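You operate a simulated robot arm through the tools that you are given. There is no shell and no other tool. Be economical: measure what you need, move in short steps, check, and stop when the job is done.

You are at the controls of a simulated robot arm. One attempt, no reset.

## Task
Pile some things up. At the end: the blue tape tin from the top of the white bench is on the top of the blue bench; the grey vent filter from the top of the white bench is on the top of the blue bench, with the teal seal from there on top of it and the purple dabber on top of that; whatever was shut is shut again. Leave all else as you found it, and nothing knocked over. Set down upright: grey vent filter, blue tape tin.

It is judged by the outcome, as a careful person would: the job done as asked, and still so three seconds after it is handed in. It fails if anything else is knocked over, pushed out of place, dropped, spilled or broken. Lids that push on must go on centred and level and be pressed home; caps that screw on are set level and turned clockwise until they are tight.

## Robot
A 6-joint arm with a two-finger gripper, fixed in place. Base frame: the origin is at the foot of the arm, x ahead of it, y to its left, z up; the work surface is at about z = 0. Units: m, degrees, N and s.
With the tool pointing down near the work surface it reaches from about 0.24 to 0.62 m from the base axis. Its first joint turns from -66.0 to 66.0 degrees. Payload 1.37 kg.
Tool frame: the origin (TCP) lies between the finger pads and is the grasp point; the fingertips stand 0.022 m ahead of it; z points along the fingers, y is the line along which they close. Largest opening 0.092 m; the body of the gripper starts 0.065 m behind the TCP.
Orientation is that of the tool frame in the base frame, as a unit quaternion [x, y, z, w]. With the fingers straight down and closing along the base's y, the tool's x points along the base's -x, its y along +y and its z along -z.

## Interface
- The arm moves only by the tool servo_tool. Its argument "plan" is a list of rows, each a list of 7 numbers: the shift along the base's x, y, z in m, then the turn, a rotation vector about the base's x, y, z in rad, then the opening, from 0 (shut) to 1 (fully open). In form: [[x, y, z, ax, ay, az, fingers], ...]. A call has 1 to 10 rows; each row shifts and turns the commanded pose from where the row before left it. Rows are played at 5 a second. More than 0.05 m and 8.6 degrees between two rows, or a gripper value outside its range, and nothing of the call is played. A pose out of reach is approached as far as the arm can. The call stops where the force on the tool passes 40 N (or 10 N more than at its start, if that is more) or the arm is blocked; 0.2 s more then pass. Each finger halts on what it meets, pressing with about 26 N; the grip force reading is that of the motor and also rises with nothing between the fingers. The clock runs only during rows and for 0.2 s after the last one: add rows that do not move to give the fingers time. It gives the time, the measured TCP pose, the force on the tool (base axes), the opening and the grip force at its end, in the units of the frame above (readings bear some noise), with the torque about the TCP (base axes, N m) and any sound that the robot's microphone picked up.
- Cameras (640 x 400 px; columns grow to the right, rows downward): "scene" is fixed at [0.0013, -0.4271, 0.5612]; the picture's right is [0.96, -0.28, 0.00], its down [-0.22, -0.74, -0.64] and it looks along [0.18, 0.62, -0.77] (base axes); focal length 214 px, centre (320, 200). "wrist" rides on the gripper at [0.071, 0.019, -0.102] in the tool frame; the picture's right is [-0.26, 0.97, 0.00], its down [-0.75, -0.20, -0.63] and it looks along [-0.60, -0.16, 0.78] (tool axes); focal length 280 px, centre (320, 200).
- snapshot(camera): a new picture of that camera. The clock stands still meanwhile.
- probe_pixels(camera, pixels): for up to 12 pixels [column, row] of the newest picture of that camera ("zoom" is the newest enlarged one), the place [x, y, z] in the base frame of the surface seen there, good to about 0.002 m. The clock stands still meanwhile.
- enlarge(camera, box): a new picture of the part [left, top, right, bottom] of that camera's present view, enlarged. The clock stands still meanwhile.
- sign_off(): hands the job in; it is judged then, once.

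Work in short steps. Measure before you move; look again where a grasp or a placing could have gone wrong, and mend it. You have 80 turns and 34 pictures in all, those below and enlarged ones among them. Open the gripper and draw the arm clear of the work before you hand the job in, unless the task says otherwise; then end with one line.

The tools are called after ">>>" as a command line: name --pt "numbers of a row" for each row, then --argument value for the rest, lists and objects as JSON in quotes. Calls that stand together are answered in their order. servo_tool: Moves the arm, as the interface text tells. Its arguments: {"type":"object","properties":{"plan":{"type":"array"}},"required":["plan"]} The other tools are called the same way: snapshot (camera) takes a picture; probe_pixels (camera, pixels) gives the place of the surface under pixels of a picture; enlarge (camera, box) takes an enlarged picture of a part of a camera's view; sign_off () hands the job in.

At the start:

```text
time: 0.0
tcp_pos: [0.4322, -0.115, 0.3531]
ee_rot: [0.001, 1.0, 0.0, 0.0]
contact_force: [-1.1, 0.5, 0.4]
wrist_torque: [0.0, 0.01, 0.01]
grip_width: 0.0918
gripper_force: 0.1
```

scene: 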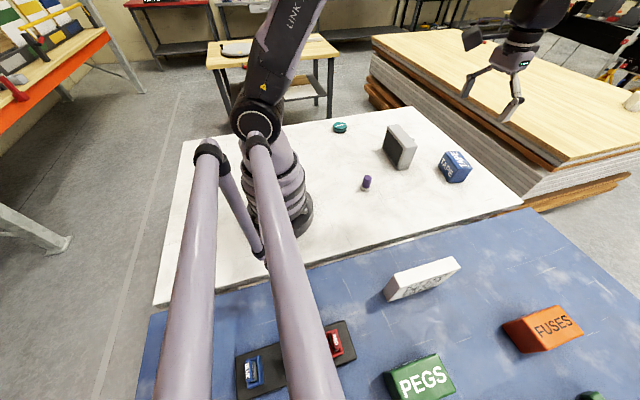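
wrist: 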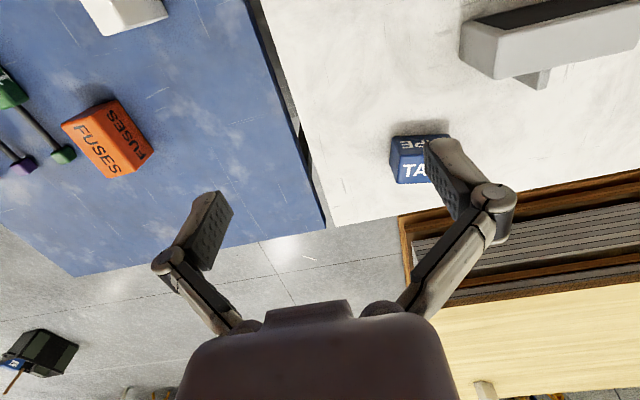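

The scene shows the teal seal (340,127), grey filter (399,147), tape tin (455,166) and purple dabber (366,182). I'll enlarge the white bench and the blue bench to measure them.

>>> enlarge --camera "scene" --box '[300, 100, 500, 225]'

>>> probe_pixels --camera "scene" --pixels '[[340, 124], [340, 130], [366, 178], [366, 187], [398, 130], [395, 150], [408, 155], [455, 157], [452, 172], [465, 170], [380, 215], [440, 300]]'

>>> enlarge --camera "scene" --box '[320, 200, 640, 400]'

```text
3.20 times, centred on (400, 162) of scene
```

zoom: 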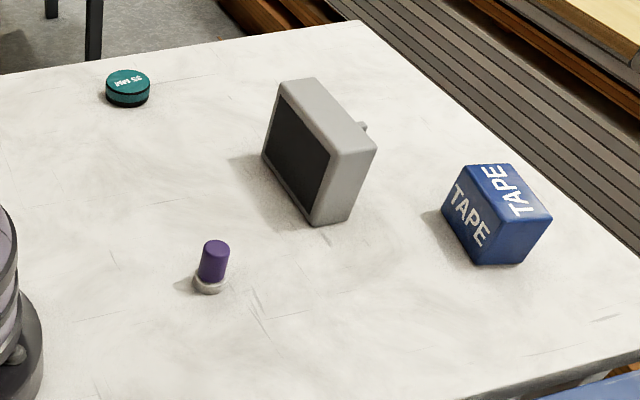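

```text
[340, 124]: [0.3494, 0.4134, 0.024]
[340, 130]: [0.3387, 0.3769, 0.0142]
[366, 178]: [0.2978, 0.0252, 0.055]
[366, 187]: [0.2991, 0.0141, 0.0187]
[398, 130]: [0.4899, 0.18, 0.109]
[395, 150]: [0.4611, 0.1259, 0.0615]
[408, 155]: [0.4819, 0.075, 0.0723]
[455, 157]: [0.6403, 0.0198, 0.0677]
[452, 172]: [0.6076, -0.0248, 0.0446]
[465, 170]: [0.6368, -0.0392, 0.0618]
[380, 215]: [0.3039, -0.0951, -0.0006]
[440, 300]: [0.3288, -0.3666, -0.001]
```

```text
2.00 times, centred on (480, 300) of scene
```

zoom: 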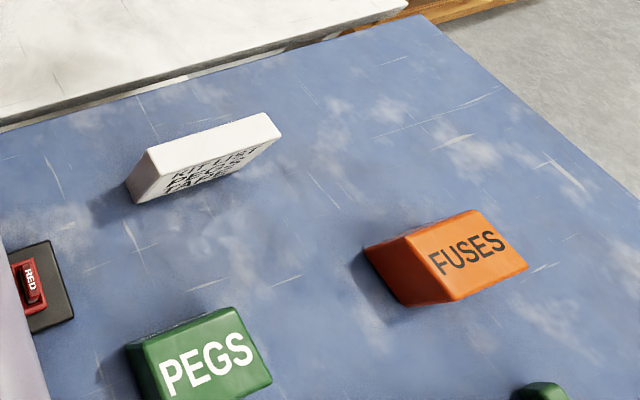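

Next I'll probe the filter, tin, seal and dabber outlines in the scene picture for their shape and pose.

>>> probe_pixels --camera "scene" --pixels '[[389, 127], [397, 125], [416, 145], [405, 147], [383, 148], [397, 167], [409, 166], [413, 138], [333, 126], [346, 126], [340, 122], [340, 132]]'

>>> probe_pixels --camera "scene" --pixels '[[447, 153], [459, 151], [471, 166], [458, 168], [439, 165], [450, 181], [463, 181], [366, 175], [366, 190], [362, 188], [370, 188], [367, 176]]'

>>> probe_pixels --camera "scene" --pixels '[[395, 275], [452, 258], [459, 265], [386, 299], [386, 291], [503, 323], [556, 307], [583, 335], [524, 352], [540, 250], [430, 240], [480, 340]]'

```text
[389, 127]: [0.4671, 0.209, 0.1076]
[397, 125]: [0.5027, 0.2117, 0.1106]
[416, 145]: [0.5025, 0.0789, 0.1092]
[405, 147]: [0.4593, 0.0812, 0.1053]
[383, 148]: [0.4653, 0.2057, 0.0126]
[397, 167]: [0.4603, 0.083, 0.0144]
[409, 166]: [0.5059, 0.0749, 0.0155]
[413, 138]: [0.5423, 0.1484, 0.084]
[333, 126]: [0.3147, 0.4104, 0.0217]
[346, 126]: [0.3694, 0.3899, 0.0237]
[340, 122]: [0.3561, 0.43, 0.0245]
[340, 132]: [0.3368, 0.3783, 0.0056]
```

```text
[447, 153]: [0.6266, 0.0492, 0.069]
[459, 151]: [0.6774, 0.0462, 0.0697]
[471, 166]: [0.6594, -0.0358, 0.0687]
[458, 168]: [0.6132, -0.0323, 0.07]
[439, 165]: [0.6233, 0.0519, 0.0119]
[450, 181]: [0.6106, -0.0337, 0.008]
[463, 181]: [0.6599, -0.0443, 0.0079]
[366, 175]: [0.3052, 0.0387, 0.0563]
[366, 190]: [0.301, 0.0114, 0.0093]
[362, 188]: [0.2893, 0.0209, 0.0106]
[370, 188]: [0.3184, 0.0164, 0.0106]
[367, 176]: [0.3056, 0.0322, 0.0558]
```

```text
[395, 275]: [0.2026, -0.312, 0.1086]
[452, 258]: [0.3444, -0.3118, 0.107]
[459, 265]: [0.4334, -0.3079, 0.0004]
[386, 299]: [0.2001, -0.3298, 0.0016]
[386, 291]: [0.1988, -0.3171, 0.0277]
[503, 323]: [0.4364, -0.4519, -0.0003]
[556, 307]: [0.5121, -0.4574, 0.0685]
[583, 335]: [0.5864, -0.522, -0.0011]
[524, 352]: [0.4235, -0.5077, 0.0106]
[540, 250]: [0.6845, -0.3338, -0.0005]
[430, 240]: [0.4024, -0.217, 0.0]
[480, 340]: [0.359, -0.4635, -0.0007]
```

The tin is about 0.05×0.085×0.07 and the filter about 0.045×0.135×0.11 with a knob at the back (413,138). I'll probe the blue bench's near edge and the other objects there to choose placing spots.

>>> probe_pixels --camera "scene" --pixels '[[430, 224], [430, 229], [430, 233], [430, 237], [480, 218], [480, 223], [500, 214], [520, 212], [540, 215], [570, 230], [600, 270], [520, 280]]'

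>>> probe_pixels --camera "scene" --pixels '[[385, 376], [435, 355], [455, 385], [590, 394], [545, 308], [570, 308], [520, 325], [582, 333], [458, 262], [400, 290], [450, 268], [430, 264]]'

```text
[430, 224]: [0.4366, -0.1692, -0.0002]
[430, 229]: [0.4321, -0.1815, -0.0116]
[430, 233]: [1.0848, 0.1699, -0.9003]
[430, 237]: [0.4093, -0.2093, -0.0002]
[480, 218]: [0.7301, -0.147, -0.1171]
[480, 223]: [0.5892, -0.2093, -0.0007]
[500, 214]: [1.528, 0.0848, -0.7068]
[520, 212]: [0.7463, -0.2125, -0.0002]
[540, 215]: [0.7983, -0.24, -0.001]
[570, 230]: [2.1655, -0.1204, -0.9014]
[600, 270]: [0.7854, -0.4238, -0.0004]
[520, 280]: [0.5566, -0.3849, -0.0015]
```

```text
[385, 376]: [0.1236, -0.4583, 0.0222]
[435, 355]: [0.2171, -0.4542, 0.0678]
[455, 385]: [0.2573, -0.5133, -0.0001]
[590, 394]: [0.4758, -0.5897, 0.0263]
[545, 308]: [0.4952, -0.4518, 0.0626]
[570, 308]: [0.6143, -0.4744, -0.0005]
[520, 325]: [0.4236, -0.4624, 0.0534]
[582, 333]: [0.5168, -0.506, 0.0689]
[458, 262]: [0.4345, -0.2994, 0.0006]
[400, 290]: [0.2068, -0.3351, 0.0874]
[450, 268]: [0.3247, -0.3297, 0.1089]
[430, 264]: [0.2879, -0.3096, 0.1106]
```

The blue bench lies at y < -0.205, z≈0, and is free around (0.43..0.56, -0.3). The tin goes first: I turn the tool so it closes across the tin's short side (yaw about -9.5° off x), and approach above it.

>>> servo_tool --pt "0.0168 0.0122 -0.01 0 0 0.1405 1" --pt "0.0168 0.0122 -0.01 0 0 0.1405 1" --pt "0.0168 0.0122 -0.01 0 0 0.1405 1" --pt "0.0168 0.0122 -0.01 0 0 0.1405 1" --pt "0.0168 0.0122 -0.01 0 0 0.1405 1" --pt "0.0168 0.0122 -0.01 0 0 0.1405 1" --pt "0.0168 0.0122 -0.01 0 0 0.1405 1" --pt "0.0168 0.0122 -0.01 0 0 0.1405 1" --pt "0.0168 0.0122 -0.01 0 0 0.1405 1" --pt "0.0168 0.0122 -0.01 0 0 0.1405 1"

```text
time: 2.2
tcp_pos: [0.5995, 0.007, 0.2544]
ee_rot: [-0.647, 0.763, 0.0, 0.001]
contact_force: [-0.2, 0.6, -0.6]
wrist_torque: [0.01, 0.0, -0.03]
grip_width: 0.0918
gripper_force: 0.1
```

The tool turned as wanted. I'll go over the tin centre at z≈0.13 and see whether it reaches.

>>> servo_tool --pt "0.015 0 -0.03 0 0 0 1" --pt "0.015 0 -0.03 0 0 0 1" --pt "0.0145 0 -0.03 0 0 0 1" --pt "0 0 -0.03 0 0 0 1" --pt "0 0 0 0 0 0 1"

>>> snapshot --camera "wrist"

```text
time: 3.4
tcp_pos: [0.6422, 0.0075, 0.1333]
ee_rot: [-0.645, 0.764, -0.001, 0.001]
contact_force: [0.9, -0.1, 0.0]
wrist_torque: [-0.01, 0.03, -0.02]
grip_width: 0.0922
gripper_force: 0.3
out of reach, approached as far as the arm can: row 3
```

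```text
29 pictures are left
```

wrist: 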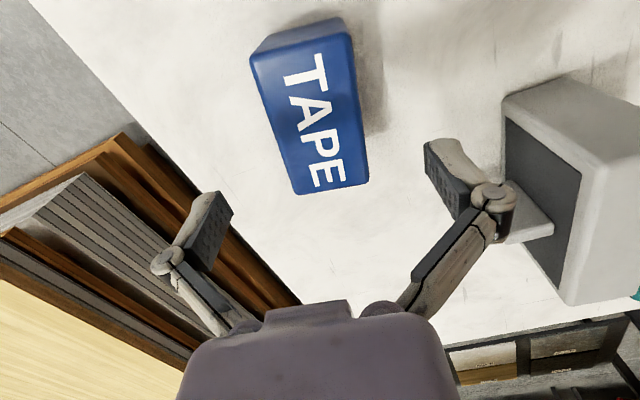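

The tin shows at (250-368, 20-195). I'll probe its top corners and the filter's back tab for accurate alignment.

>>> probe_pixels --camera "wrist" --pixels '[[256, 58], [348, 36], [366, 182], [300, 190], [310, 115], [255, 120], [360, 110], [520, 215], [550, 225], [500, 235], [540, 140], [600, 170]]'

```text
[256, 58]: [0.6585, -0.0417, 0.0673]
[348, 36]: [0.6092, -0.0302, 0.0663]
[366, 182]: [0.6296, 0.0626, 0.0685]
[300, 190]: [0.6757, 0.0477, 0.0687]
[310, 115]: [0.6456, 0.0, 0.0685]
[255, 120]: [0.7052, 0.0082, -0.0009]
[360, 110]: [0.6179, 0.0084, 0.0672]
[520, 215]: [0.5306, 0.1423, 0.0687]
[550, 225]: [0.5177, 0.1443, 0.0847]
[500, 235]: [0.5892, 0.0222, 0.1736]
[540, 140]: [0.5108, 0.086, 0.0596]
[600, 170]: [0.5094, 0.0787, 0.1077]
```

Tin centre is (0.643, 0.0095), yaw about -11.5°. I'll descend in small steps to TCP z≈0.05, trimming the yaw.

>>> servo_tool --pt "0 0.002 -0.02 0 0 -0.035 1" --pt "0 0 -0.02 0 0 0 1" --pt "0 0 -0.02 0 0 0 1" --pt "0 0 -0.02 0 0 0 1" --pt "0 0 0 0 0 0 1"

```text
time: 4.6
tcp_pos: [0.6364, 0.0084, 0.0551]
ee_rot: [-0.632, 0.775, 0.0, 0.001]
contact_force: [-0.9, -0.6, -0.5]
wrist_torque: [0.01, 0.0, 0.0]
grip_width: 0.092
gripper_force: 0.1
out of reach, approached as far as the arm can: row 3
```

TCP is 7 mm short of the centre in x but both fingers straddle the tin. I'll close.

>>> servo_tool --pt "0 0 0 0 0 0 0.7" --pt "0 0 0 0 0 0 0.5" --pt "0 0 0 0 0 0 0.3" --pt "0 0 0 0 0 0 0.3" --pt "0 0 0 0 0 0 0.3" --pt "0 0 0 0 0 0 0.3"

```text
time: 6.0
tcp_pos: [0.6376, 0.0082, 0.0549]
ee_rot: [-0.632, 0.775, 0.0, 0.001]
contact_force: [-0.8, -1.1, 6.3]
wrist_torque: [0.02, 0.06, -0.06]
grip_width: 0.0576
gripper_force: 26.2
```

The tin is gripped (57.6 mm, 26 N). I lift straight up and check.

>>> servo_tool --pt "-0.006 0 0.01 0 0 0 0.3" --pt "-0.01 0 0.03 0 0 0 0.3" --pt "-0.01 0 0.04 0 0 0 0.3" --pt "-0.01 0 0.04 0 0 0 0.3" --pt "0 0 0 0 0 0 0.3"

>>> snapshot --camera "wrist"

```text
time: 7.2
tcp_pos: [0.6408, 0.009, 0.1704]
ee_rot: [-0.631, 0.775, 0.002, 0.0]
contact_force: [-0.8, -0.4, -2.3]
wrist_torque: [-0.01, -0.01, 0.01]
grip_width: 0.0575
gripper_force: 26.1
out of reach, approached as far as the arm can: row 1, 2, 3, 4
```

```text
28 pictures are left
```

wrist: 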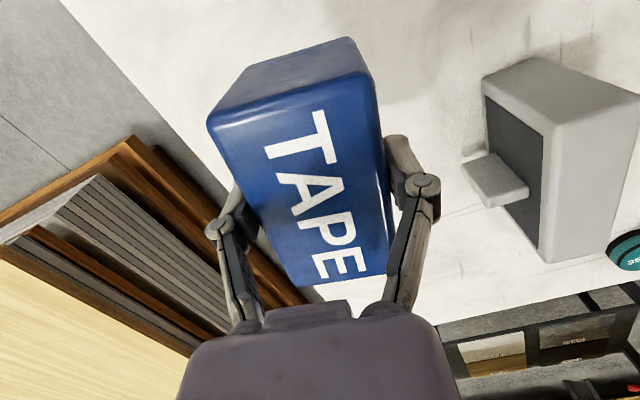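

The tin hangs level in the grip. The x shift lagged, so I'll draw in by x and read again.

>>> servo_tool --pt "-0.02 -0.02 0 0 0 0 0.3" --pt "-0.02 -0.02 0 0 0 0 0.3" --pt "0 0 0 0 0 0 0.3"

```text
time: 8.0
tcp_pos: [0.6399, -0.0192, 0.1723]
ee_rot: [-0.632, 0.775, 0.0, 0.0]
contact_force: [-0.9, 0.6, -2.6]
wrist_torque: [-0.01, -0.02, 0.0]
grip_width: 0.0575
gripper_force: 26.6
out of reach, approached as far as the arm can: row 1, 2
```

The arm seems stuck near full stretch. I'll raise the tool a little with a small inward step to break out.

>>> servo_tool --pt "-0.01 0 0.03 0 0 0 0.3" --pt "-0.01 0 0.03 0 0 0 0.3" --pt "0 0 0.0 0 0 0 0.3"

```text
time: 8.8
tcp_pos: [0.6351, -0.0184, 0.2341]
ee_rot: [-0.632, 0.775, 0.0, 0.001]
contact_force: [0.4, 0.1, -1.9]
wrist_torque: [0.0, -0.02, -0.01]
grip_width: 0.0576
gripper_force: 26.2
out of reach, approached as far as the arm can: row 1, 2
```

Still pinned at the reach limit (x 0.635). I'll command a larger inward step with no height change.

>>> servo_tool --pt "-0.045 0 0 0 0 0 0.3" --pt "0 0 0 0 0 0 0.3"

```text
time: 9.4
tcp_pos: [0.6354, -0.0176, 0.234]
ee_rot: [-0.632, 0.775, 0.001, 0.001]
contact_force: [-0.3, -0.2, -2.2]
wrist_torque: [0.04, 0.01, 0.0]
grip_width: 0.0579
gripper_force: 25.6
out of reach, approached as far as the arm can: row 1
```

No change, likely a stretched-elbow singularity. I'll try a series of very small inward steps.

>>> servo_tool --pt "-0.002 0 0 0 0 0 0.3" --pt "-0.002 0 0 0 0 0 0.3" --pt "-0.003 0 0 0 0 0 0.3" --pt "-0.003 0 0 0 0 0 0.3" --pt "-0.004 0 0 0 0 0 0.3" --pt "-0.005 0 0 0 0 0 0.3"

>>> snapshot --camera "scene"

```text
time: 10.8
tcp_pos: [0.6343, -0.0192, 0.2337]
ee_rot: [-0.632, 0.775, 0.001, 0.001]
contact_force: [-0.1, 0.3, -1.0]
wrist_torque: [0.0, -0.04, 0.0]
grip_width: 0.0579
gripper_force: 26.5
out of reach, approached as far as the arm can: row 2, 3, 5, 6
```

```text
27 pictures are left
```

scene: 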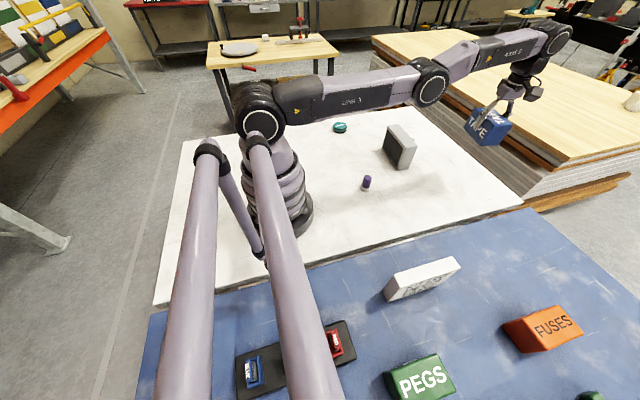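

The arm is fully straight at (580,30). Downward motion should bend the elbow the proper way, so I step down and inward over the clear bench space.

>>> servo_tool --pt "-0.005 0 -0.03 0 0 0 0.3" --pt "-0.015 0 -0.03 0 0 0 0.3" --pt "-0.015 0 -0.01 0 0 0 0.3" --pt "0 0 0 0 0 0 0.3"

```text
time: 11.8
tcp_pos: [0.6394, -0.0209, 0.1662]
ee_rot: [-0.632, 0.775, 0.001, 0.0]
contact_force: [0.4, 0.0, -1.9]
wrist_torque: [-0.01, 0.02, -0.03]
grip_width: 0.0576
gripper_force: 25.7
out of reach, approached as far as the arm can: row 1, 2, 3
```

Still pinned. A small pitch of the tool (rotation about +y) with an inward shift should force the elbow to bend; I'll try that and undo the pitch later.

>>> servo_tool --pt "-0.04 0 0 0 0.12 0 0.3" --pt "-0.04 0 0 0 0.0 0 0.3" --pt "0 0 0 0 0 0 0.3"

```text
time: 12.6
tcp_pos: [0.6178, -0.0211, 0.1719]
ee_rot: [-0.631, 0.774, 0.039, -0.047]
contact_force: [0.0, 0.9, -1.6]
wrist_torque: [-0.01, -0.03, 0.0]
grip_width: 0.0574
gripper_force: 26.1
out of reach, approached as far as the arm can: row 1, 2
```

The pitch was absorbed by the wrist alone. I'll try several differing escape moves in one call (undo pitch while drawing in, then up, then down) and see which rows are accepted.

>>> servo_tool --pt "-0.03 0 0 0 -0.12 0 0.3" --pt "-0.04 0 0.03 0 0 0 0.3" --pt "-0.05 0 0 0 0 0 0.3" --pt "-0.03 0 0.04 0 0 0 0.3" --pt "-0.03 -0.04 0 0 0 0 0.3" --pt "-0.03 0 0.04 0 0 0 0.3" --pt "-0.03 0 0.04 0 0 0 0.3"

```text
time: 14.2
tcp_pos: [0.6228, -0.0581, 0.2845]
ee_rot: [-0.631, 0.776, 0.001, 0.0]
contact_force: [0.0, -0.1, -1.8]
wrist_torque: [0.0, -0.02, -0.03]
grip_width: 0.0577
gripper_force: 26.4
out of reach, approached as far as the arm can: row 1, 2, 3, 4, 5, 6, 7
```

All rejected. In the scene picture the elbow (430,85) lies below the shoulder–wrist line, so the elbow may be hyperextended; I'll enlarge to check.

>>> enlarge --camera "scene" --box '[220, 0, 620, 250]'

```text
1.60 times, centred on (420, 125) of scene
```

zoom: 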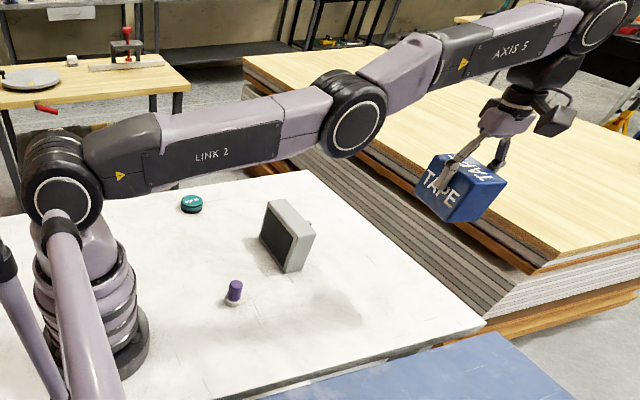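

I'll probe the shoulder, elbow and wrist axis caps to determine the arm's geometry.

>>> probe_pixels --camera "zoom" --pixels '[[62, 200], [355, 118], [605, 15], [115, 160], [305, 120], [440, 60], [550, 30]]'

```text
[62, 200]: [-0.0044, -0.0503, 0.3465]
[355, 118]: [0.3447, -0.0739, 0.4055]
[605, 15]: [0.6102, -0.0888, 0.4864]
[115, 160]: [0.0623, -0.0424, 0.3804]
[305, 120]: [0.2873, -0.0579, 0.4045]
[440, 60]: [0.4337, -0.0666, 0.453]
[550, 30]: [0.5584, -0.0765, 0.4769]
```

Elbow is hyperextended: link 2 at 9.6°, forearm at 17°, so inward moves go the wrong way. I'll straighten outward first, then pitch the tool with inward shift so the elbow bends up, then draw in.

>>> servo_tool --pt "0.015 0 0.003 0 0 0 0.3" --pt "-0.032 0 0 0 0.145 0 0.3" --pt "-0.035 0 0 0 0.145 0 0.3" --pt "-0.03 0 0 0 0 0 0.3" --pt "-0.03 0 0 0 0 0 0.3"

```text
time: 15.4
tcp_pos: [0.5134, -0.0587, 0.2789]
ee_rot: [-0.625, 0.768, 0.09, -0.111]
contact_force: [0.2, -0.2, -2.0]
wrist_torque: [-0.01, -0.03, 0.0]
grip_width: 0.0575
gripper_force: 25.8
out of reach, approached as far as the arm can: row 1, 3
```

Escaped (rows 4–5 accepted, x = 0.513). Now I undo the pitch and carry the tin to above (0.53, -0.265) on the blue bench.

>>> servo_tool --pt "0 0 0 0 -0.145 0 0.3" --pt "0 0 0 0 -0.145 0 0.3" --pt "0 -0.035 0 0 0 0 0.3" --pt "0 -0.035 0 0 0 0 0.3" --pt "0 -0.035 0 0 0 0 0.3" --pt "0 -0.035 -0.01 0 0 0 0.3" --pt "0 -0.033 -0.02 0 0 0 0.3" --pt "0.008 -0.033 -0.03 0 0 0 0.3" --pt "0.008 0 -0.03 0 0 0 0.3" --pt "0 0 0 0 0 0 0.3"

>>> snapshot --camera "scene"

```text
time: 17.6
tcp_pos: [0.527, -0.2639, 0.1888]
ee_rot: [-0.632, 0.775, 0.0, 0.001]
contact_force: [0.5, 0.2, -2.6]
wrist_torque: [0.03, 0.01, -0.02]
grip_width: 0.0575
gripper_force: 26.0
```

```text
25 pictures are left
```

scene: 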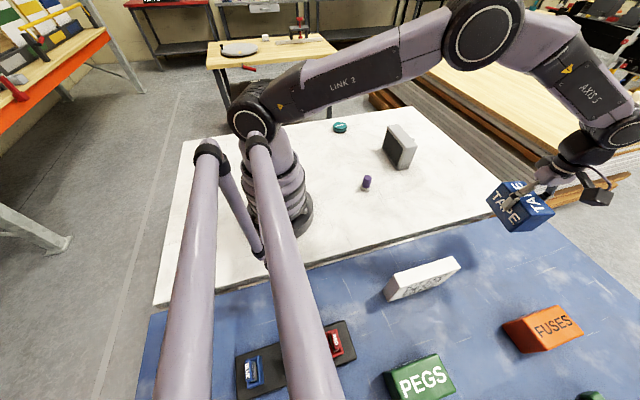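

Elbow is up and the tin is level at (520,205). Lower it to just above the bench (grip height was 0.055).

>>> servo_tool --pt "0 0 -0.03 0 0 0 0.3" --pt "0 0 -0.03 0 0 0 0.3" --pt "0 0 -0.03 0 0 0 0.3" --pt "0 0 -0.02 0 0 0 0.3" --pt "0 0 -0.015 0 0 0 0.3" --pt "0 0 -0.004 0 0 0 0.3" --pt "0 0 0 0 0 0 0.3"

```text
time: 19.2
tcp_pos: [0.5285, -0.262, 0.0601]
ee_rot: [-0.631, 0.775, 0.001, 0.001]
contact_force: [1.2, -0.1, -2.0]
wrist_torque: [0.02, 0.0, 0.01]
grip_width: 0.0576
gripper_force: 25.9
```

TCP is at 0.060 with no contact yet; I go down in small steps until touch.

>>> servo_tool --pt "0 0 -0.002 0 0 0 0.3" --pt "0 0 -0.002 0 0 0 0.3" --pt "0 0 -0.001 0 0 0 0.3" --pt "0 0 0 0 0 0 0.3"

```text
time: 20.2
tcp_pos: [0.5294, -0.2631, 0.0538]
ee_rot: [-0.632, 0.775, 0.001, 0.001]
contact_force: [1.9, 0.3, -1.8]
wrist_torque: [-0.03, -0.03, 0.02]
grip_width: 0.0575
gripper_force: 26.4
```

Still no contact; another small step down.

>>> servo_tool --pt "0 0 -0.0015 0 0 0 0.3" --pt "0 0 0 0 0 0 0.3"

```text
time: 20.8
tcp_pos: [0.5279, -0.263, 0.0539]
ee_rot: [-0.631, 0.775, 0.0, 0.001]
contact_force: [-3.6, -0.1, 8.9]
wrist_torque: [0.55, 0.14, 0.16]
grip_width: 0.0576
gripper_force: 26.1
```

Contact (8.9 N). Open gently and then rise.

>>> servo_tool --pt "0 0 0 0 0 0 0.7" --pt "0 0 0 0 0 0 0.85" --pt "0 0 0 0 0 0 0.85" --pt "0 0 0.02 0 0 0 0.85" --pt "0 0 0.04 0 0 0 0.85" --pt "0 0 0.04 0 0 0 1" --pt "0 0 0.04 0 0 0 1" --pt "0 0 0.02 0 0 0 1"

>>> snapshot --camera "wrist"

```text
time: 22.6
tcp_pos: [0.5272, -0.2667, 0.2142]
ee_rot: [-0.632, 0.775, 0.001, 0.001]
contact_force: [0.1, -0.3, -0.3]
wrist_torque: [0.0, -0.01, -0.03]
grip_width: 0.0919
gripper_force: 0.0
```

```text
24 pictures are left
```

wrist: 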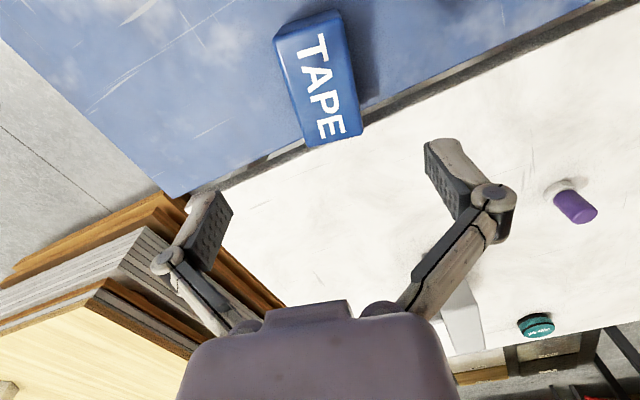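

The tin stands on the blue bench, its end near (335,140) close to the edge. I'll probe to make sure it isn't overhanging.

>>> probe_pixels --camera "wrist" --pixels '[[305, 140], [360, 128], [280, 40], [345, 22], [270, 157], [380, 108], [285, 145], [367, 112]]'

```text
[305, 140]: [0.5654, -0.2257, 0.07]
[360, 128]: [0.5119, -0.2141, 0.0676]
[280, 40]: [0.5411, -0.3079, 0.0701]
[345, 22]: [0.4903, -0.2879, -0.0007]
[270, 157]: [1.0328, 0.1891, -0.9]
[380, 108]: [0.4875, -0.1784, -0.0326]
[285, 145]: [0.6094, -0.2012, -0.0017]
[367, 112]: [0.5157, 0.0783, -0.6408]
```

Tin is wholly on the bench (end at y≈-0.213, edge ≈-0.20). Now I move over the grey filter, correcting the yaw by +8.5°.

>>> servo_tool --pt "0 0.02 0.03 0 0 0.0 1" --pt "-0.005 0.045 0.02 0 0 0.05 1" --pt "-0.005 0.045 0 0 0 0.05 1" --pt "-0.005 0.045 0 0 0 0.048 1" --pt "-0.005 0.045 0 0 0 0 1" --pt "-0.006 0.045 0 0 0 0 1" --pt "-0.006 0.045 0 0 0 0 1" --pt "-0.006 0.045 0 0 0 0 1" --pt "-0.006 0.04 0 0 0 0 1" --pt "0 0.036 -0.01 0 0 0 1"

>>> snapshot --camera "wrist"

```text
time: 24.8
tcp_pos: [0.4838, 0.1466, 0.2551]
ee_rot: [-0.687, 0.727, 0.0, 0.001]
contact_force: [-0.3, -0.8, -0.1]
wrist_torque: [-0.01, 0.01, 0.0]
grip_width: 0.092
gripper_force: 0.0
```

```text
23 pictures are left
```

wrist: 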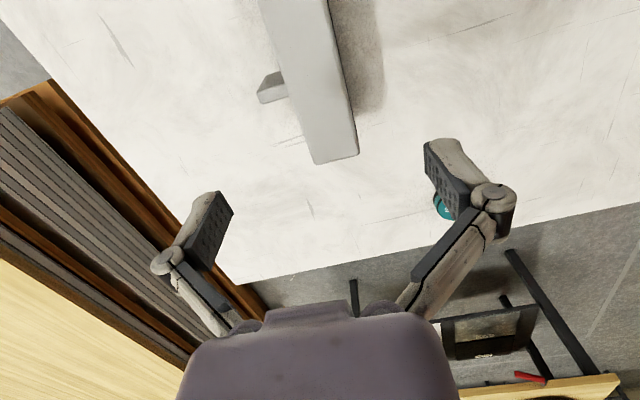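

The filter's top shows with the tab at (258-288, 72-103). I'll probe the top edges and tab.

>>> probe_pixels --camera "wrist" --pixels '[[318, 160], [354, 152], [264, 10], [327, 5], [285, 78], [346, 75], [262, 90], [262, 101], [284, 94], [280, 75], [270, 80]]'

```text
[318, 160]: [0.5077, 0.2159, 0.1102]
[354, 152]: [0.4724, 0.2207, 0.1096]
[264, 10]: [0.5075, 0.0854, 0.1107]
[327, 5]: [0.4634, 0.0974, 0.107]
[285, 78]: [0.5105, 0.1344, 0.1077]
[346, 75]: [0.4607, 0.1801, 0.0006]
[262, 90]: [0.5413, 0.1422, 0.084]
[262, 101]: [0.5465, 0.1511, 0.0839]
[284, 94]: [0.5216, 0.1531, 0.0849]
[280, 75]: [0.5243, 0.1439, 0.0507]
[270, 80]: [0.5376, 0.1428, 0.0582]
```

Filter centre (0.487, 0.148); tab top at z 0.084. I grasp centrally at TCP z≈0.111, keeping fingertips above the tab.

>>> servo_tool --pt "0.003 0.001 -0.04 0 0 0 0.85" --pt "0 0 -0.04 0 0 0 0.85" --pt "0 0 -0.03 0 0 0 0.85" --pt "0 0 -0.02 0 0 0 0.85" --pt "0 0 -0.01 0 0 0 0.85" --pt "0 0 -0.003 0 0 0 0.85" --pt "0 0 0 0 0 0 0.85"

```text
time: 26.4
tcp_pos: [0.4882, 0.149, 0.1105]
ee_rot: [-0.688, 0.726, 0.001, 0.0]
contact_force: [-0.2, 0.5, 0.2]
wrist_torque: [0.01, 0.01, -0.03]
grip_width: 0.078
gripper_force: 0.1
```

Position is right; close on the filter.

>>> servo_tool --pt "0 0 0 0 0 0 0.6" --pt "0 0 0 0 0 0 0.4" --pt "0 0 0 0 0 0 0.25" --pt "0 0 0 0 0 0 0.25" --pt "0 0 0 0 0 0 0.25"

>>> snapshot --camera "wrist"

```text
time: 27.6
tcp_pos: [0.4887, 0.1493, 0.1106]
ee_rot: [-0.688, 0.726, -0.001, 0.001]
contact_force: [0.3, 0.0, 1.6]
wrist_torque: [0.03, 0.1, 0.08]
grip_width: 0.0493
gripper_force: 26.0
```

```text
22 pictures are left
```

wrist: 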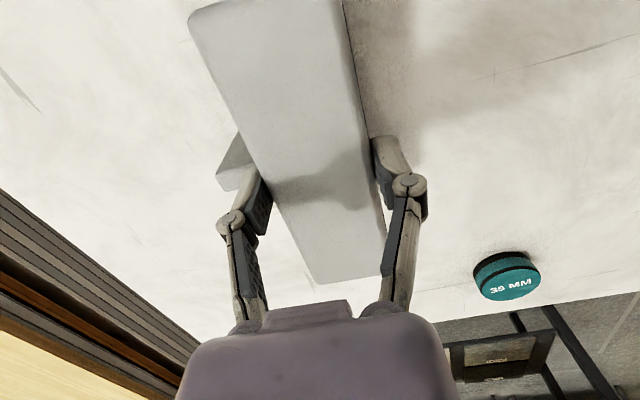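

Gripped at 49 mm, 26 N. Lift slowly a bit and read the load.

>>> servo_tool --pt "0 0 0.01 0 0 0 0.25" --pt "0 0 0.01 0 0 0 0.25" --pt "0 0 0.02 0 0 0 0.25" --pt "0 0 0.03 0 0 0 0.25" --pt "0 0 0.04 0 0 0 0.25" --pt "0 0 0.04 0 0 0 0.25" --pt "0 0 0 0 0 0 0.25"

>>> snapshot --camera "wrist"

```text
time: 29.2
tcp_pos: [0.4859, 0.149, 0.2611]
ee_rot: [-0.688, 0.726, 0.001, 0.001]
contact_force: [0.8, 0.4, -1.8]
wrist_torque: [-0.01, 0.01, 0.0]
grip_width: 0.0496
gripper_force: 26.4
```

```text
21 pictures are left
```

wrist: 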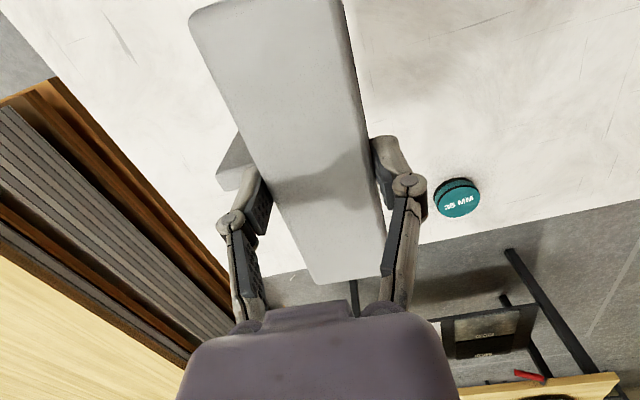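

Held level, light. Carry it to above (0.42, -0.355), bottoms clear of everything at z≈0.17.

>>> servo_tool --pt "0 -0.03 0.02 0 0 0 0.25" --pt "0 -0.048 0 0 0 0 0.25" --pt "0 -0.048 0 0 0 0 0.25" --pt "0 -0.048 0 0 0 0 0.25" --pt "0 -0.048 0 0 0 0 0.25" --pt "-0.006 -0.048 0 0 0 0 0.25" --pt "-0.015 -0.046 0 0 0 0 0.25" --pt "-0.015 -0.046 0 0 0 0 0.25" --pt "-0.015 -0.046 0 0 0 0 0.25" --pt "-0.015 -0.046 0 0 0 0 0.25"

>>> servo_tool --pt "0 -0.05 0 0 0 0 0.25" --pt "0 0 -0.03 0 0 0 0.25" --pt "0 0 -0.03 0 0 0 0.25" --pt "0 0 0 0 0 0 0.25"

>>> snapshot --camera "scene"

```text
time: 31.4
tcp_pos: [0.4197, -0.3074, 0.2797]
ee_rot: [-0.688, 0.726, 0.0, 0.0]
contact_force: [-0.3, -0.2, -1.7]
wrist_torque: [-0.02, -0.02, 0.0]
grip_width: 0.0492
gripper_force: 26.2
```

```text
time: 32.4
tcp_pos: [0.4186, -0.3566, 0.2194]
ee_rot: [-0.688, 0.726, 0.0, 0.001]
contact_force: [-0.9, 0.1, -2.1]
wrist_torque: [-0.01, 0.0, 0.02]
grip_width: 0.0495
gripper_force: 25.9
```

```text
20 pictures are left
```

scene: 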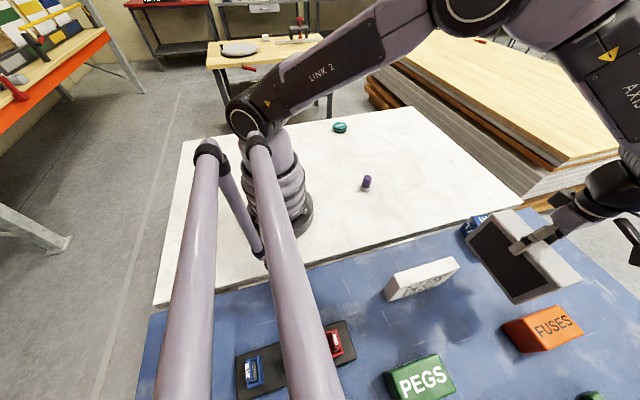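

Clear below; lower towards the bench (grip height 0.1105).

>>> servo_tool --pt "0 0 -0.03 0 0 0 0.25" --pt "0 0 -0.03 0 0 0 0.25" --pt "0 0 -0.025 0 0 0 0.25" --pt "0 0 -0.012 0 0 0 0.25" --pt "0 0 -0.006 0 0 0 0.25" --pt "0 0 -0.002 0 0 0 0.25" --pt "0 0 0 0 0 0 0.25"

>>> snapshot --camera "scene"

```text
time: 34.0
tcp_pos: [0.4205, -0.3565, 0.1159]
ee_rot: [-0.688, 0.725, 0.001, 0.0]
contact_force: [0.0, -0.1, -1.4]
wrist_torque: [0.01, -0.01, 0.02]
grip_width: 0.0494
gripper_force: 26.3
```

```text
19 pictures are left
```

scene: 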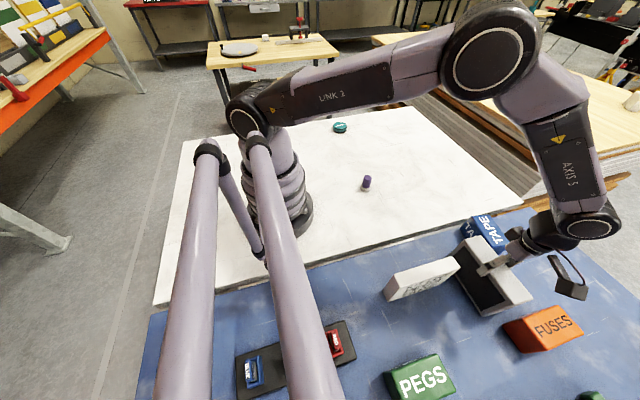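

Gaps to the board, tin and fuses remain. Fine descent to contact.

>>> servo_tool --pt "0 0 -0.002 0 0 0 0.25" --pt "0 0 -0.0015 0 0 0 0.25" --pt "0 0 -0.001 0 0 0 0.25" --pt "0 0 0 0 0 0 0.25"

```text
time: 35.0
tcp_pos: [0.4195, -0.3558, 0.1115]
ee_rot: [-0.688, 0.726, 0.001, 0.0]
contact_force: [0.7, 0.4, -1.6]
wrist_torque: [0.04, 0.02, 0.0]
grip_width: 0.0495
gripper_force: 26.1
```

Another two fine steps.

>>> servo_tool --pt "0 0 -0.001 0 0 0 0.25" --pt "0 0 -0.001 0 0 0 0.25" --pt "0 0 0 0 0 0 0.25"

```text
time: 35.8
tcp_pos: [0.4209, -0.3572, 0.1103]
ee_rot: [-0.688, 0.726, 0.0, 0.001]
contact_force: [-3.7, 3.2, 13.8]
wrist_torque: [0.41, 0.12, 0.1]
grip_width: 0.0497
gripper_force: 26.1
```

Contact. Open modestly (board is near the -x finger) and rise.

>>> servo_tool --pt "0 0 0.0005 0 0 0 0.6" --pt "0 0 0 0 0 0 0.75" --pt "0 0 0 0 0 0 0.75" --pt "0 0 0.02 0 0 0 0.75" --pt "0 0 0.03 0 0 0 0.75" --pt "0 0 0.04 0 0 0 1" --pt "0 0 0.04 0 0 0 1" --pt "0 0 0.03 0 0 0 1"

>>> snapshot --camera "wrist"

>>> enlarge --camera "scene" --box '[360, 190, 600, 370]'

```text
time: 37.6
tcp_pos: [0.4218, -0.357, 0.2677]
ee_rot: [-0.687, 0.726, 0.001, 0.0]
contact_force: [0.7, -0.4, 0.5]
wrist_torque: [0.03, -0.01, 0.01]
grip_width: 0.092
gripper_force: 0.0
```

```text
18 pictures are left
```

wrist: 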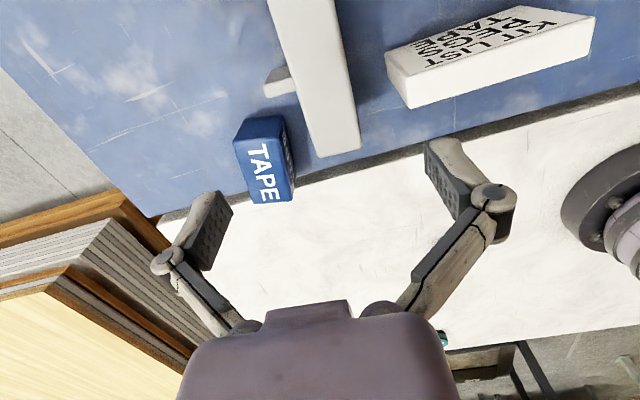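

```text
2.22 times, centred on (480, 280) of scene
```

zoom: 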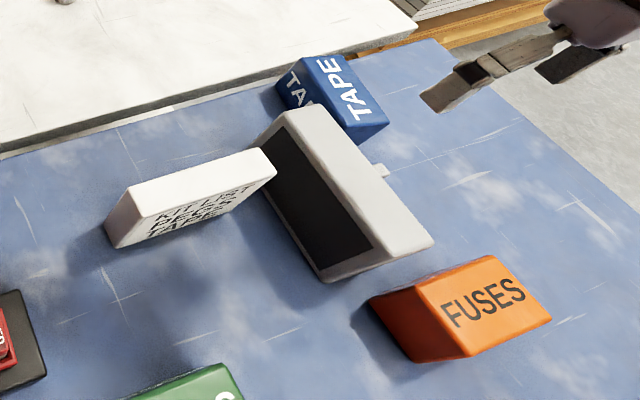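

The filter stands upright, clear of neighbours. I'll probe its top for the stacking centre and the tin clearance.

>>> probe_pixels --camera "wrist" --pixels '[[320, 154], [358, 145], [272, 10], [332, 5], [345, 70], [295, 70], [323, 70]]'

>>> probe_pixels --camera "zoom" --pixels '[[292, 112], [322, 108], [430, 240], [375, 255], [360, 180], [388, 168]]'

```text
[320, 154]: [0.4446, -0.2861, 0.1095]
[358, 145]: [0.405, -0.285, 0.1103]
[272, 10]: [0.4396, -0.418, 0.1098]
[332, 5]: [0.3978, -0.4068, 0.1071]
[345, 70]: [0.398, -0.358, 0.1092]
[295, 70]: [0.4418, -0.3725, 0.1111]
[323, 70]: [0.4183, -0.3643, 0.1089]
```

```text
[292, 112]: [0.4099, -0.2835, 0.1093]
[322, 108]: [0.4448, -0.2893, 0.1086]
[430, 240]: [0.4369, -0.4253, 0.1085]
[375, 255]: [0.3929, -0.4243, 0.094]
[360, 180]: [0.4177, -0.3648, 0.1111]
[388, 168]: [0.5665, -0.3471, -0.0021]
```

Filter top centre is (0.421, -0.355), z 0.110. Now travel back to above the teal seal near (0.345, 0.40).

>>> servo_tool --pt "0 0.047 0 0 0 0 1" --pt "0 0.047 0 0 0 0 1" --pt "-0.006 0.047 0 0 0 0 1" --pt "-0.006 0.047 0 0 0 0 1" --pt "-0.006 0.047 0 0 0 0 1" --pt "-0.006 0.047 0 0 0 0 1" --pt "-0.006 0.047 0 0 0 0 1" --pt "-0.006 0.047 0 0 0 0 1" --pt "-0.006 0.047 0 0 0 0 1" --pt "-0.006 0.047 0 0 0 0 1"

>>> servo_tool --pt "-0.006 0.047 0 0 0 0 1" --pt "-0.006 0.047 0 0 0 0 1" --pt "-0.006 0.047 0 0 0 0 1" --pt "-0.006 0.047 -0.02 0 0 0 1" --pt "-0.005 0.047 -0.03 0 0 0 1" --pt "0 0.047 -0.03 0 0 0 1" --pt "0 0 0 0 0 0 1"

>>> snapshot --camera "wrist"

```text
time: 39.8
tcp_pos: [0.3718, 0.1158, 0.2718]
ee_rot: [-0.687, 0.727, 0.0, 0.0]
contact_force: [-0.3, -0.1, -0.5]
wrist_torque: [0.02, 0.01, -0.02]
grip_width: 0.0921
gripper_force: 0.1
```

```text
refused: row 4 steps farther than a row can; nothing moved
```

```text
16 pictures are left
```

wrist: 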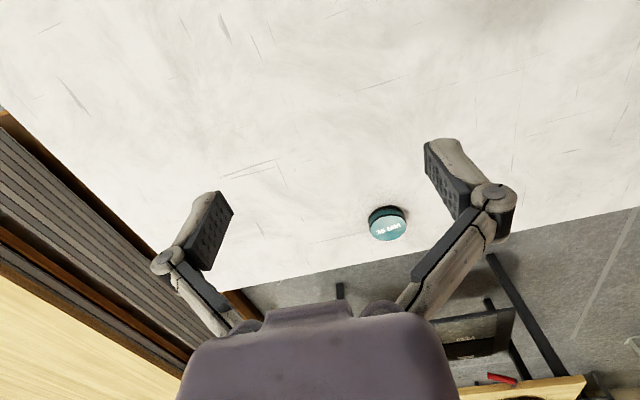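

The second call was refused as steps were too long. Seal visible at (388,223); I'll probe it and continue with shorter steps.

>>> probe_pixels --camera "wrist" --pixels '[[371, 227], [387, 226], [405, 223], [387, 240], [388, 213], [375, 236], [402, 234]]'

>>> servo_tool --pt "-0.004 0.045 0 0 0 0 1" --pt "-0.004 0.045 0 0 0 0 1" --pt "-0.004 0.045 0 0 0 0 1" --pt "-0.004 0.04 -0.02 0 0 0 1" --pt "-0.004 0.04 -0.02 0 0 0 1" --pt "-0.004 0.035 -0.03 0 0 0 1" --pt "0 0.035 -0.03 0 0 0 1" --pt "0 0 0 0 0 0 1"

>>> snapshot --camera "wrist"

```text
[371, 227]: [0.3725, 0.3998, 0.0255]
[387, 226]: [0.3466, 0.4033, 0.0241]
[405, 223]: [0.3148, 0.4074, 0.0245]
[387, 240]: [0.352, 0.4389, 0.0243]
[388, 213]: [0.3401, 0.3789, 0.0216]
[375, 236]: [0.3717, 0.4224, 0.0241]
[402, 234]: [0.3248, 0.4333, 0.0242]
```

```text
time: 41.6
tcp_pos: [0.3494, 0.3993, 0.1707]
ee_rot: [-0.688, 0.726, 0.0, 0.0]
contact_force: [-0.1, -0.5, 0.3]
wrist_torque: [0.02, -0.02, -0.01]
grip_width: 0.092
gripper_force: 0.1
```

```text
15 pictures are left
```

wrist: 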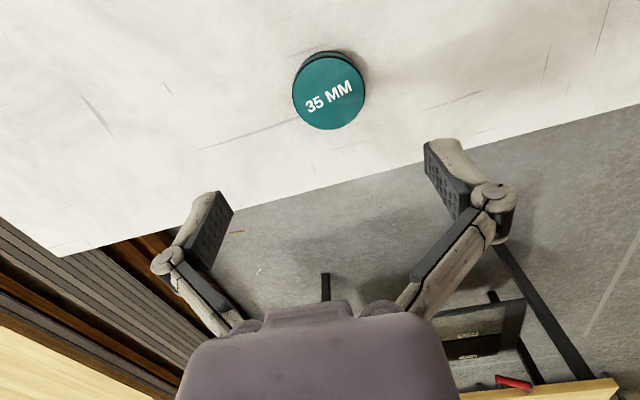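

Probe the seal's top rim for its centre and diameter.

>>> probe_pixels --camera "wrist" --pixels '[[295, 97], [362, 88], [332, 127], [327, 60], [329, 93], [305, 70], [352, 112], [330, 53]]'

```text
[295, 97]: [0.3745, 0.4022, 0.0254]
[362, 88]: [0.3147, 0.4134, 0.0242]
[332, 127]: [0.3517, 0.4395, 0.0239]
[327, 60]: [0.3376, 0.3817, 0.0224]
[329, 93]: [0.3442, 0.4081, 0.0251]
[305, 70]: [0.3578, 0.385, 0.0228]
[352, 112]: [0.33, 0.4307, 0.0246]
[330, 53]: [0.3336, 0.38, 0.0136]
```

Seal centre (0.3446, 0.409), ⌀≈0.061, height 0.0245. Align and descend to TCP z≈0.029.

>>> servo_tool --pt "-0.0048 0.0095 -0.02 0 0 0 1" --pt "0 0 -0.04 0 0 0 1" --pt "0 0 -0.04 0 0 0 1" --pt "0 0 -0.025 0 0 0 1" --pt "0 0 -0.013 0 0 0 1" --pt "0 0 -0.002 0 0 0 1" --pt "0 0 0 0 0 0 1"

```text
time: 43.2
tcp_pos: [0.3454, 0.4087, 0.0305]
ee_rot: [-0.688, 0.726, 0.0, 0.0]
contact_force: [0.1, 0.1, -0.3]
wrist_torque: [0.03, 0.0, 0.0]
grip_width: 0.092
gripper_force: 0.0
```

Well placed. Close on the seal and lift a little.

>>> servo_tool --pt "0 0 0 0 0 0 0.8" --pt "0 0 0 0 0 0 0.6" --pt "0 0 0 0 0 0 0.45" --pt "0 0 0 0 0 0 0.45" --pt "0 0 0 0 0 0 0.45" --pt "0 0 0.01 0 0 0 0.45" --pt "0 0 0.03 0 0 0 0.45" --pt "0 0 0.04 0 0 0 0.45" --pt "0 0 0.04 0 0 0 0.45" --pt "0 0 0.04 0 0 0 0.45"

>>> snapshot --camera "wrist"

```text
time: 45.4
tcp_pos: [0.346, 0.4097, 0.1892]
ee_rot: [-0.688, 0.726, 0.001, 0.001]
contact_force: [0.2, 1.0, -0.2]
wrist_torque: [0.01, 0.03, 0.01]
grip_width: 0.0619
gripper_force: 26.0
```

```text
14 pictures are left
```

wrist: 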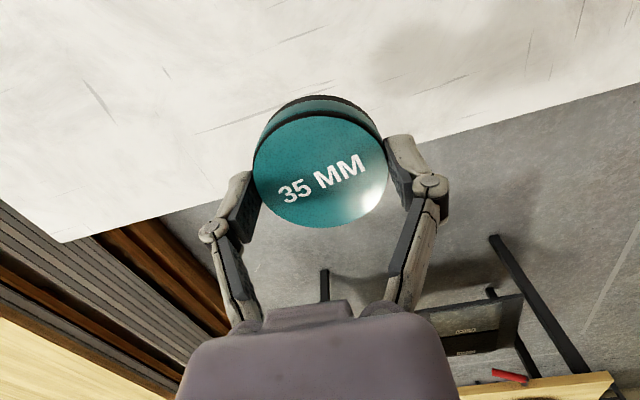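

The seal is held level. Carry it over to the filter at safe height.

>>> servo_tool --pt "0 -0.03 0.03 0 0 0 0.45" --pt "0.005 -0.035 0.03 0 0 0 0.45" --pt "0.005 -0.047 0 0 0 0 0.45" --pt "0.005 -0.047 0 0 0 0 0.45" --pt "0.005 -0.047 0 0 0 0 0.45" --pt "0.005 -0.047 0 0 0 0 0.45" --pt "0.005 -0.047 0 0 0 0 0.45" --pt "0.005 -0.047 0 0 0 0 0.45" --pt "0.005 -0.047 0 0 0 0 0.45" --pt "0.005 -0.047 0 0 0 0 0.45"

>>> servo_tool --pt "0.005 -0.047 0 0 0 0 0.45" --pt "0.005 -0.047 0 0 0 0 0.45" --pt "0.005 -0.047 0 0 0 0 0.45" --pt "0.005 -0.047 0 0 0 0 0.45" --pt "0.005 -0.047 0 0 0 0 0.45" --pt "0.005 -0.047 0 0 0 0 0.45" --pt "0.0 -0.041 0 0 0 0 0.45" --pt "0 0 0 0 0 0 0.45"

```text
time: 47.6
tcp_pos: [0.389, -0.0338, 0.2474]
ee_rot: [-0.688, 0.725, 0.0, 0.0]
contact_force: [-0.1, -0.4, -1.3]
wrist_torque: [0.01, 0.02, 0.02]
grip_width: 0.0622
gripper_force: 25.9
```

```text
time: 49.4
tcp_pos: [0.4171, -0.3543, 0.2507]
ee_rot: [-0.687, 0.726, 0.001, 0.0]
contact_force: [0.4, -0.6, -0.9]
wrist_torque: [-0.01, -0.02, -0.01]
grip_width: 0.0621
gripper_force: 26.0
```

Over the filter. Trim x by +2 mm and lower to just above its top (release height ≈0.1405).

>>> servo_tool --pt "0.002 0 -0.04 0 0 0 0.45" --pt "0 0 -0.04 0 0 0 0.45" --pt "0 0 -0.015 0 0 0 0.45" --pt "0 0 -0.008 0 0 0 0.45" --pt "0 0 0 0 0 0 0.45"

>>> snapshot --camera "scene"

```text
time: 50.6
tcp_pos: [0.4235, -0.3554, 0.1471]
ee_rot: [-0.688, 0.726, 0.001, 0.001]
contact_force: [0.1, 0.3, -2.0]
wrist_torque: [0.0, 0.03, 0.0]
grip_width: 0.0619
gripper_force: 26.4
```

```text
13 pictures are left
```

scene: 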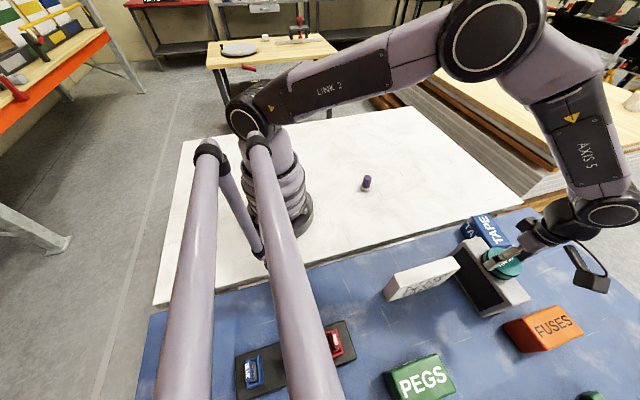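

Centred on the filter top. Fine descent to touch.

>>> servo_tool --pt "-0.001 0 -0.002 0 0 0 0.45" --pt "0 0 -0.002 0 0 0 0.45" --pt "0 0 -0.001 0 0 0 0.45" --pt "0 0 0 0 0 0 0.45"

```text
time: 51.6
tcp_pos: [0.4208, -0.3557, 0.1412]
ee_rot: [-0.688, 0.726, 0.001, 0.0]
contact_force: [-0.8, -0.3, -1.4]
wrist_torque: [-0.03, -0.01, 0.01]
grip_width: 0.0622
gripper_force: 26.0
```

One more millimetre or two until contact.

>>> servo_tool --pt "0 0 -0.001 0 0 0 0.45" --pt "0 0 0 0 0 0 0.45"

```text
time: 52.2
tcp_pos: [0.4203, -0.356, 0.1412]
ee_rot: [-0.687, 0.726, 0.0, 0.001]
contact_force: [-0.3, 0.5, 1.8]
wrist_torque: [0.1, -0.03, 0.01]
grip_width: 0.0621
gripper_force: 25.7
```

Light contact (force rose from -1.4 to +1.8). Open slowly, then rise.

>>> servo_tool --pt "0 0 -0.0003 0 0 0 0.7" --pt "0 0 0 0 0 0 0.9" --pt "0 0 0 0 0 0 0.9" --pt "0 0 0.01 0 0 0 0.9" --pt "0 0 0.03 0 0 0 0.9" --pt "0 0 0.04 0 0 0 1" --pt "0 0 0.04 0 0 0 1" --pt "0 0 0 0 0 0 1"

>>> snapshot --camera "wrist"

```text
time: 54.0
tcp_pos: [0.4199, -0.3558, 0.2597]
ee_rot: [-0.688, 0.726, 0.0, 0.001]
contact_force: [0.0, -0.3, 0.8]
wrist_torque: [-0.01, 0.03, 0.02]
grip_width: 0.0921
gripper_force: 0.1
```

```text
12 pictures are left
```

wrist: 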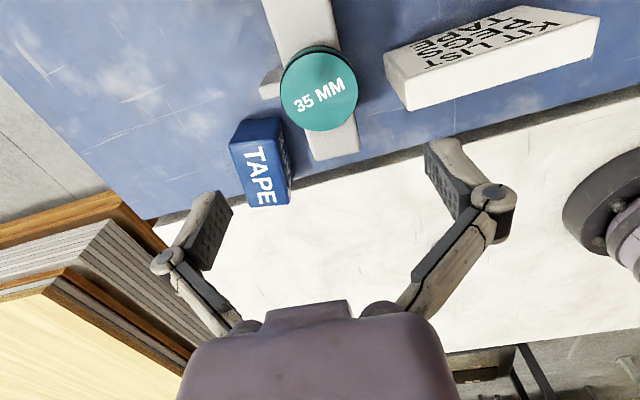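

Seal sits centred and level. Probe its top centre, and move above the dabber.

>>> probe_pixels --camera "wrist" --pixels '[[283, 95], [357, 90], [322, 129], [318, 60], [320, 92]]'

>>> servo_tool --pt "-0.012 0.045 0 0 0 0 1" --pt "-0.014 0.045 0 0 0 0 1" --pt "-0.014 0.045 0 0 0 0 1" --pt "-0.014 0.045 0 0 0 0 1" --pt "-0.014 0.045 0 0 0 0 1" --pt "-0.014 0.045 0 0 0 0 1" --pt "-0.014 0.045 -0.01 0 0 0 1" --pt "-0.014 0.045 -0.01 0 0 0 1" --pt "-0.006 0.018 -0.02 0 0 0 1" --pt "0 0 -0.02 0 0 0 1"

>>> snapshot --camera "wrist"

```text
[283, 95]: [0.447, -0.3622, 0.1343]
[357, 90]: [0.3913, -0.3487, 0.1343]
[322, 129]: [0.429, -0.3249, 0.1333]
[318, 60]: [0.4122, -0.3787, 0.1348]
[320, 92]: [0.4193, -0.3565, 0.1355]
```

```text
time: 56.2
tcp_pos: [0.3033, 0.022, 0.1992]
ee_rot: [-0.688, 0.726, 0.001, 0.001]
contact_force: [-0.8, -0.1, 0.2]
wrist_torque: [0.0, 0.0, 0.04]
grip_width: 0.0921
gripper_force: 0.1
```

```text
11 pictures are left
```

wrist: 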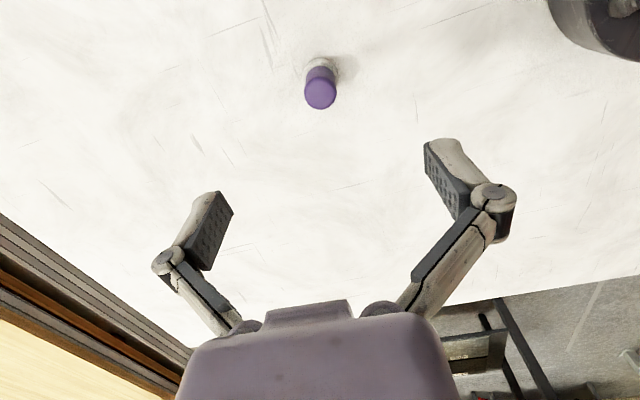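

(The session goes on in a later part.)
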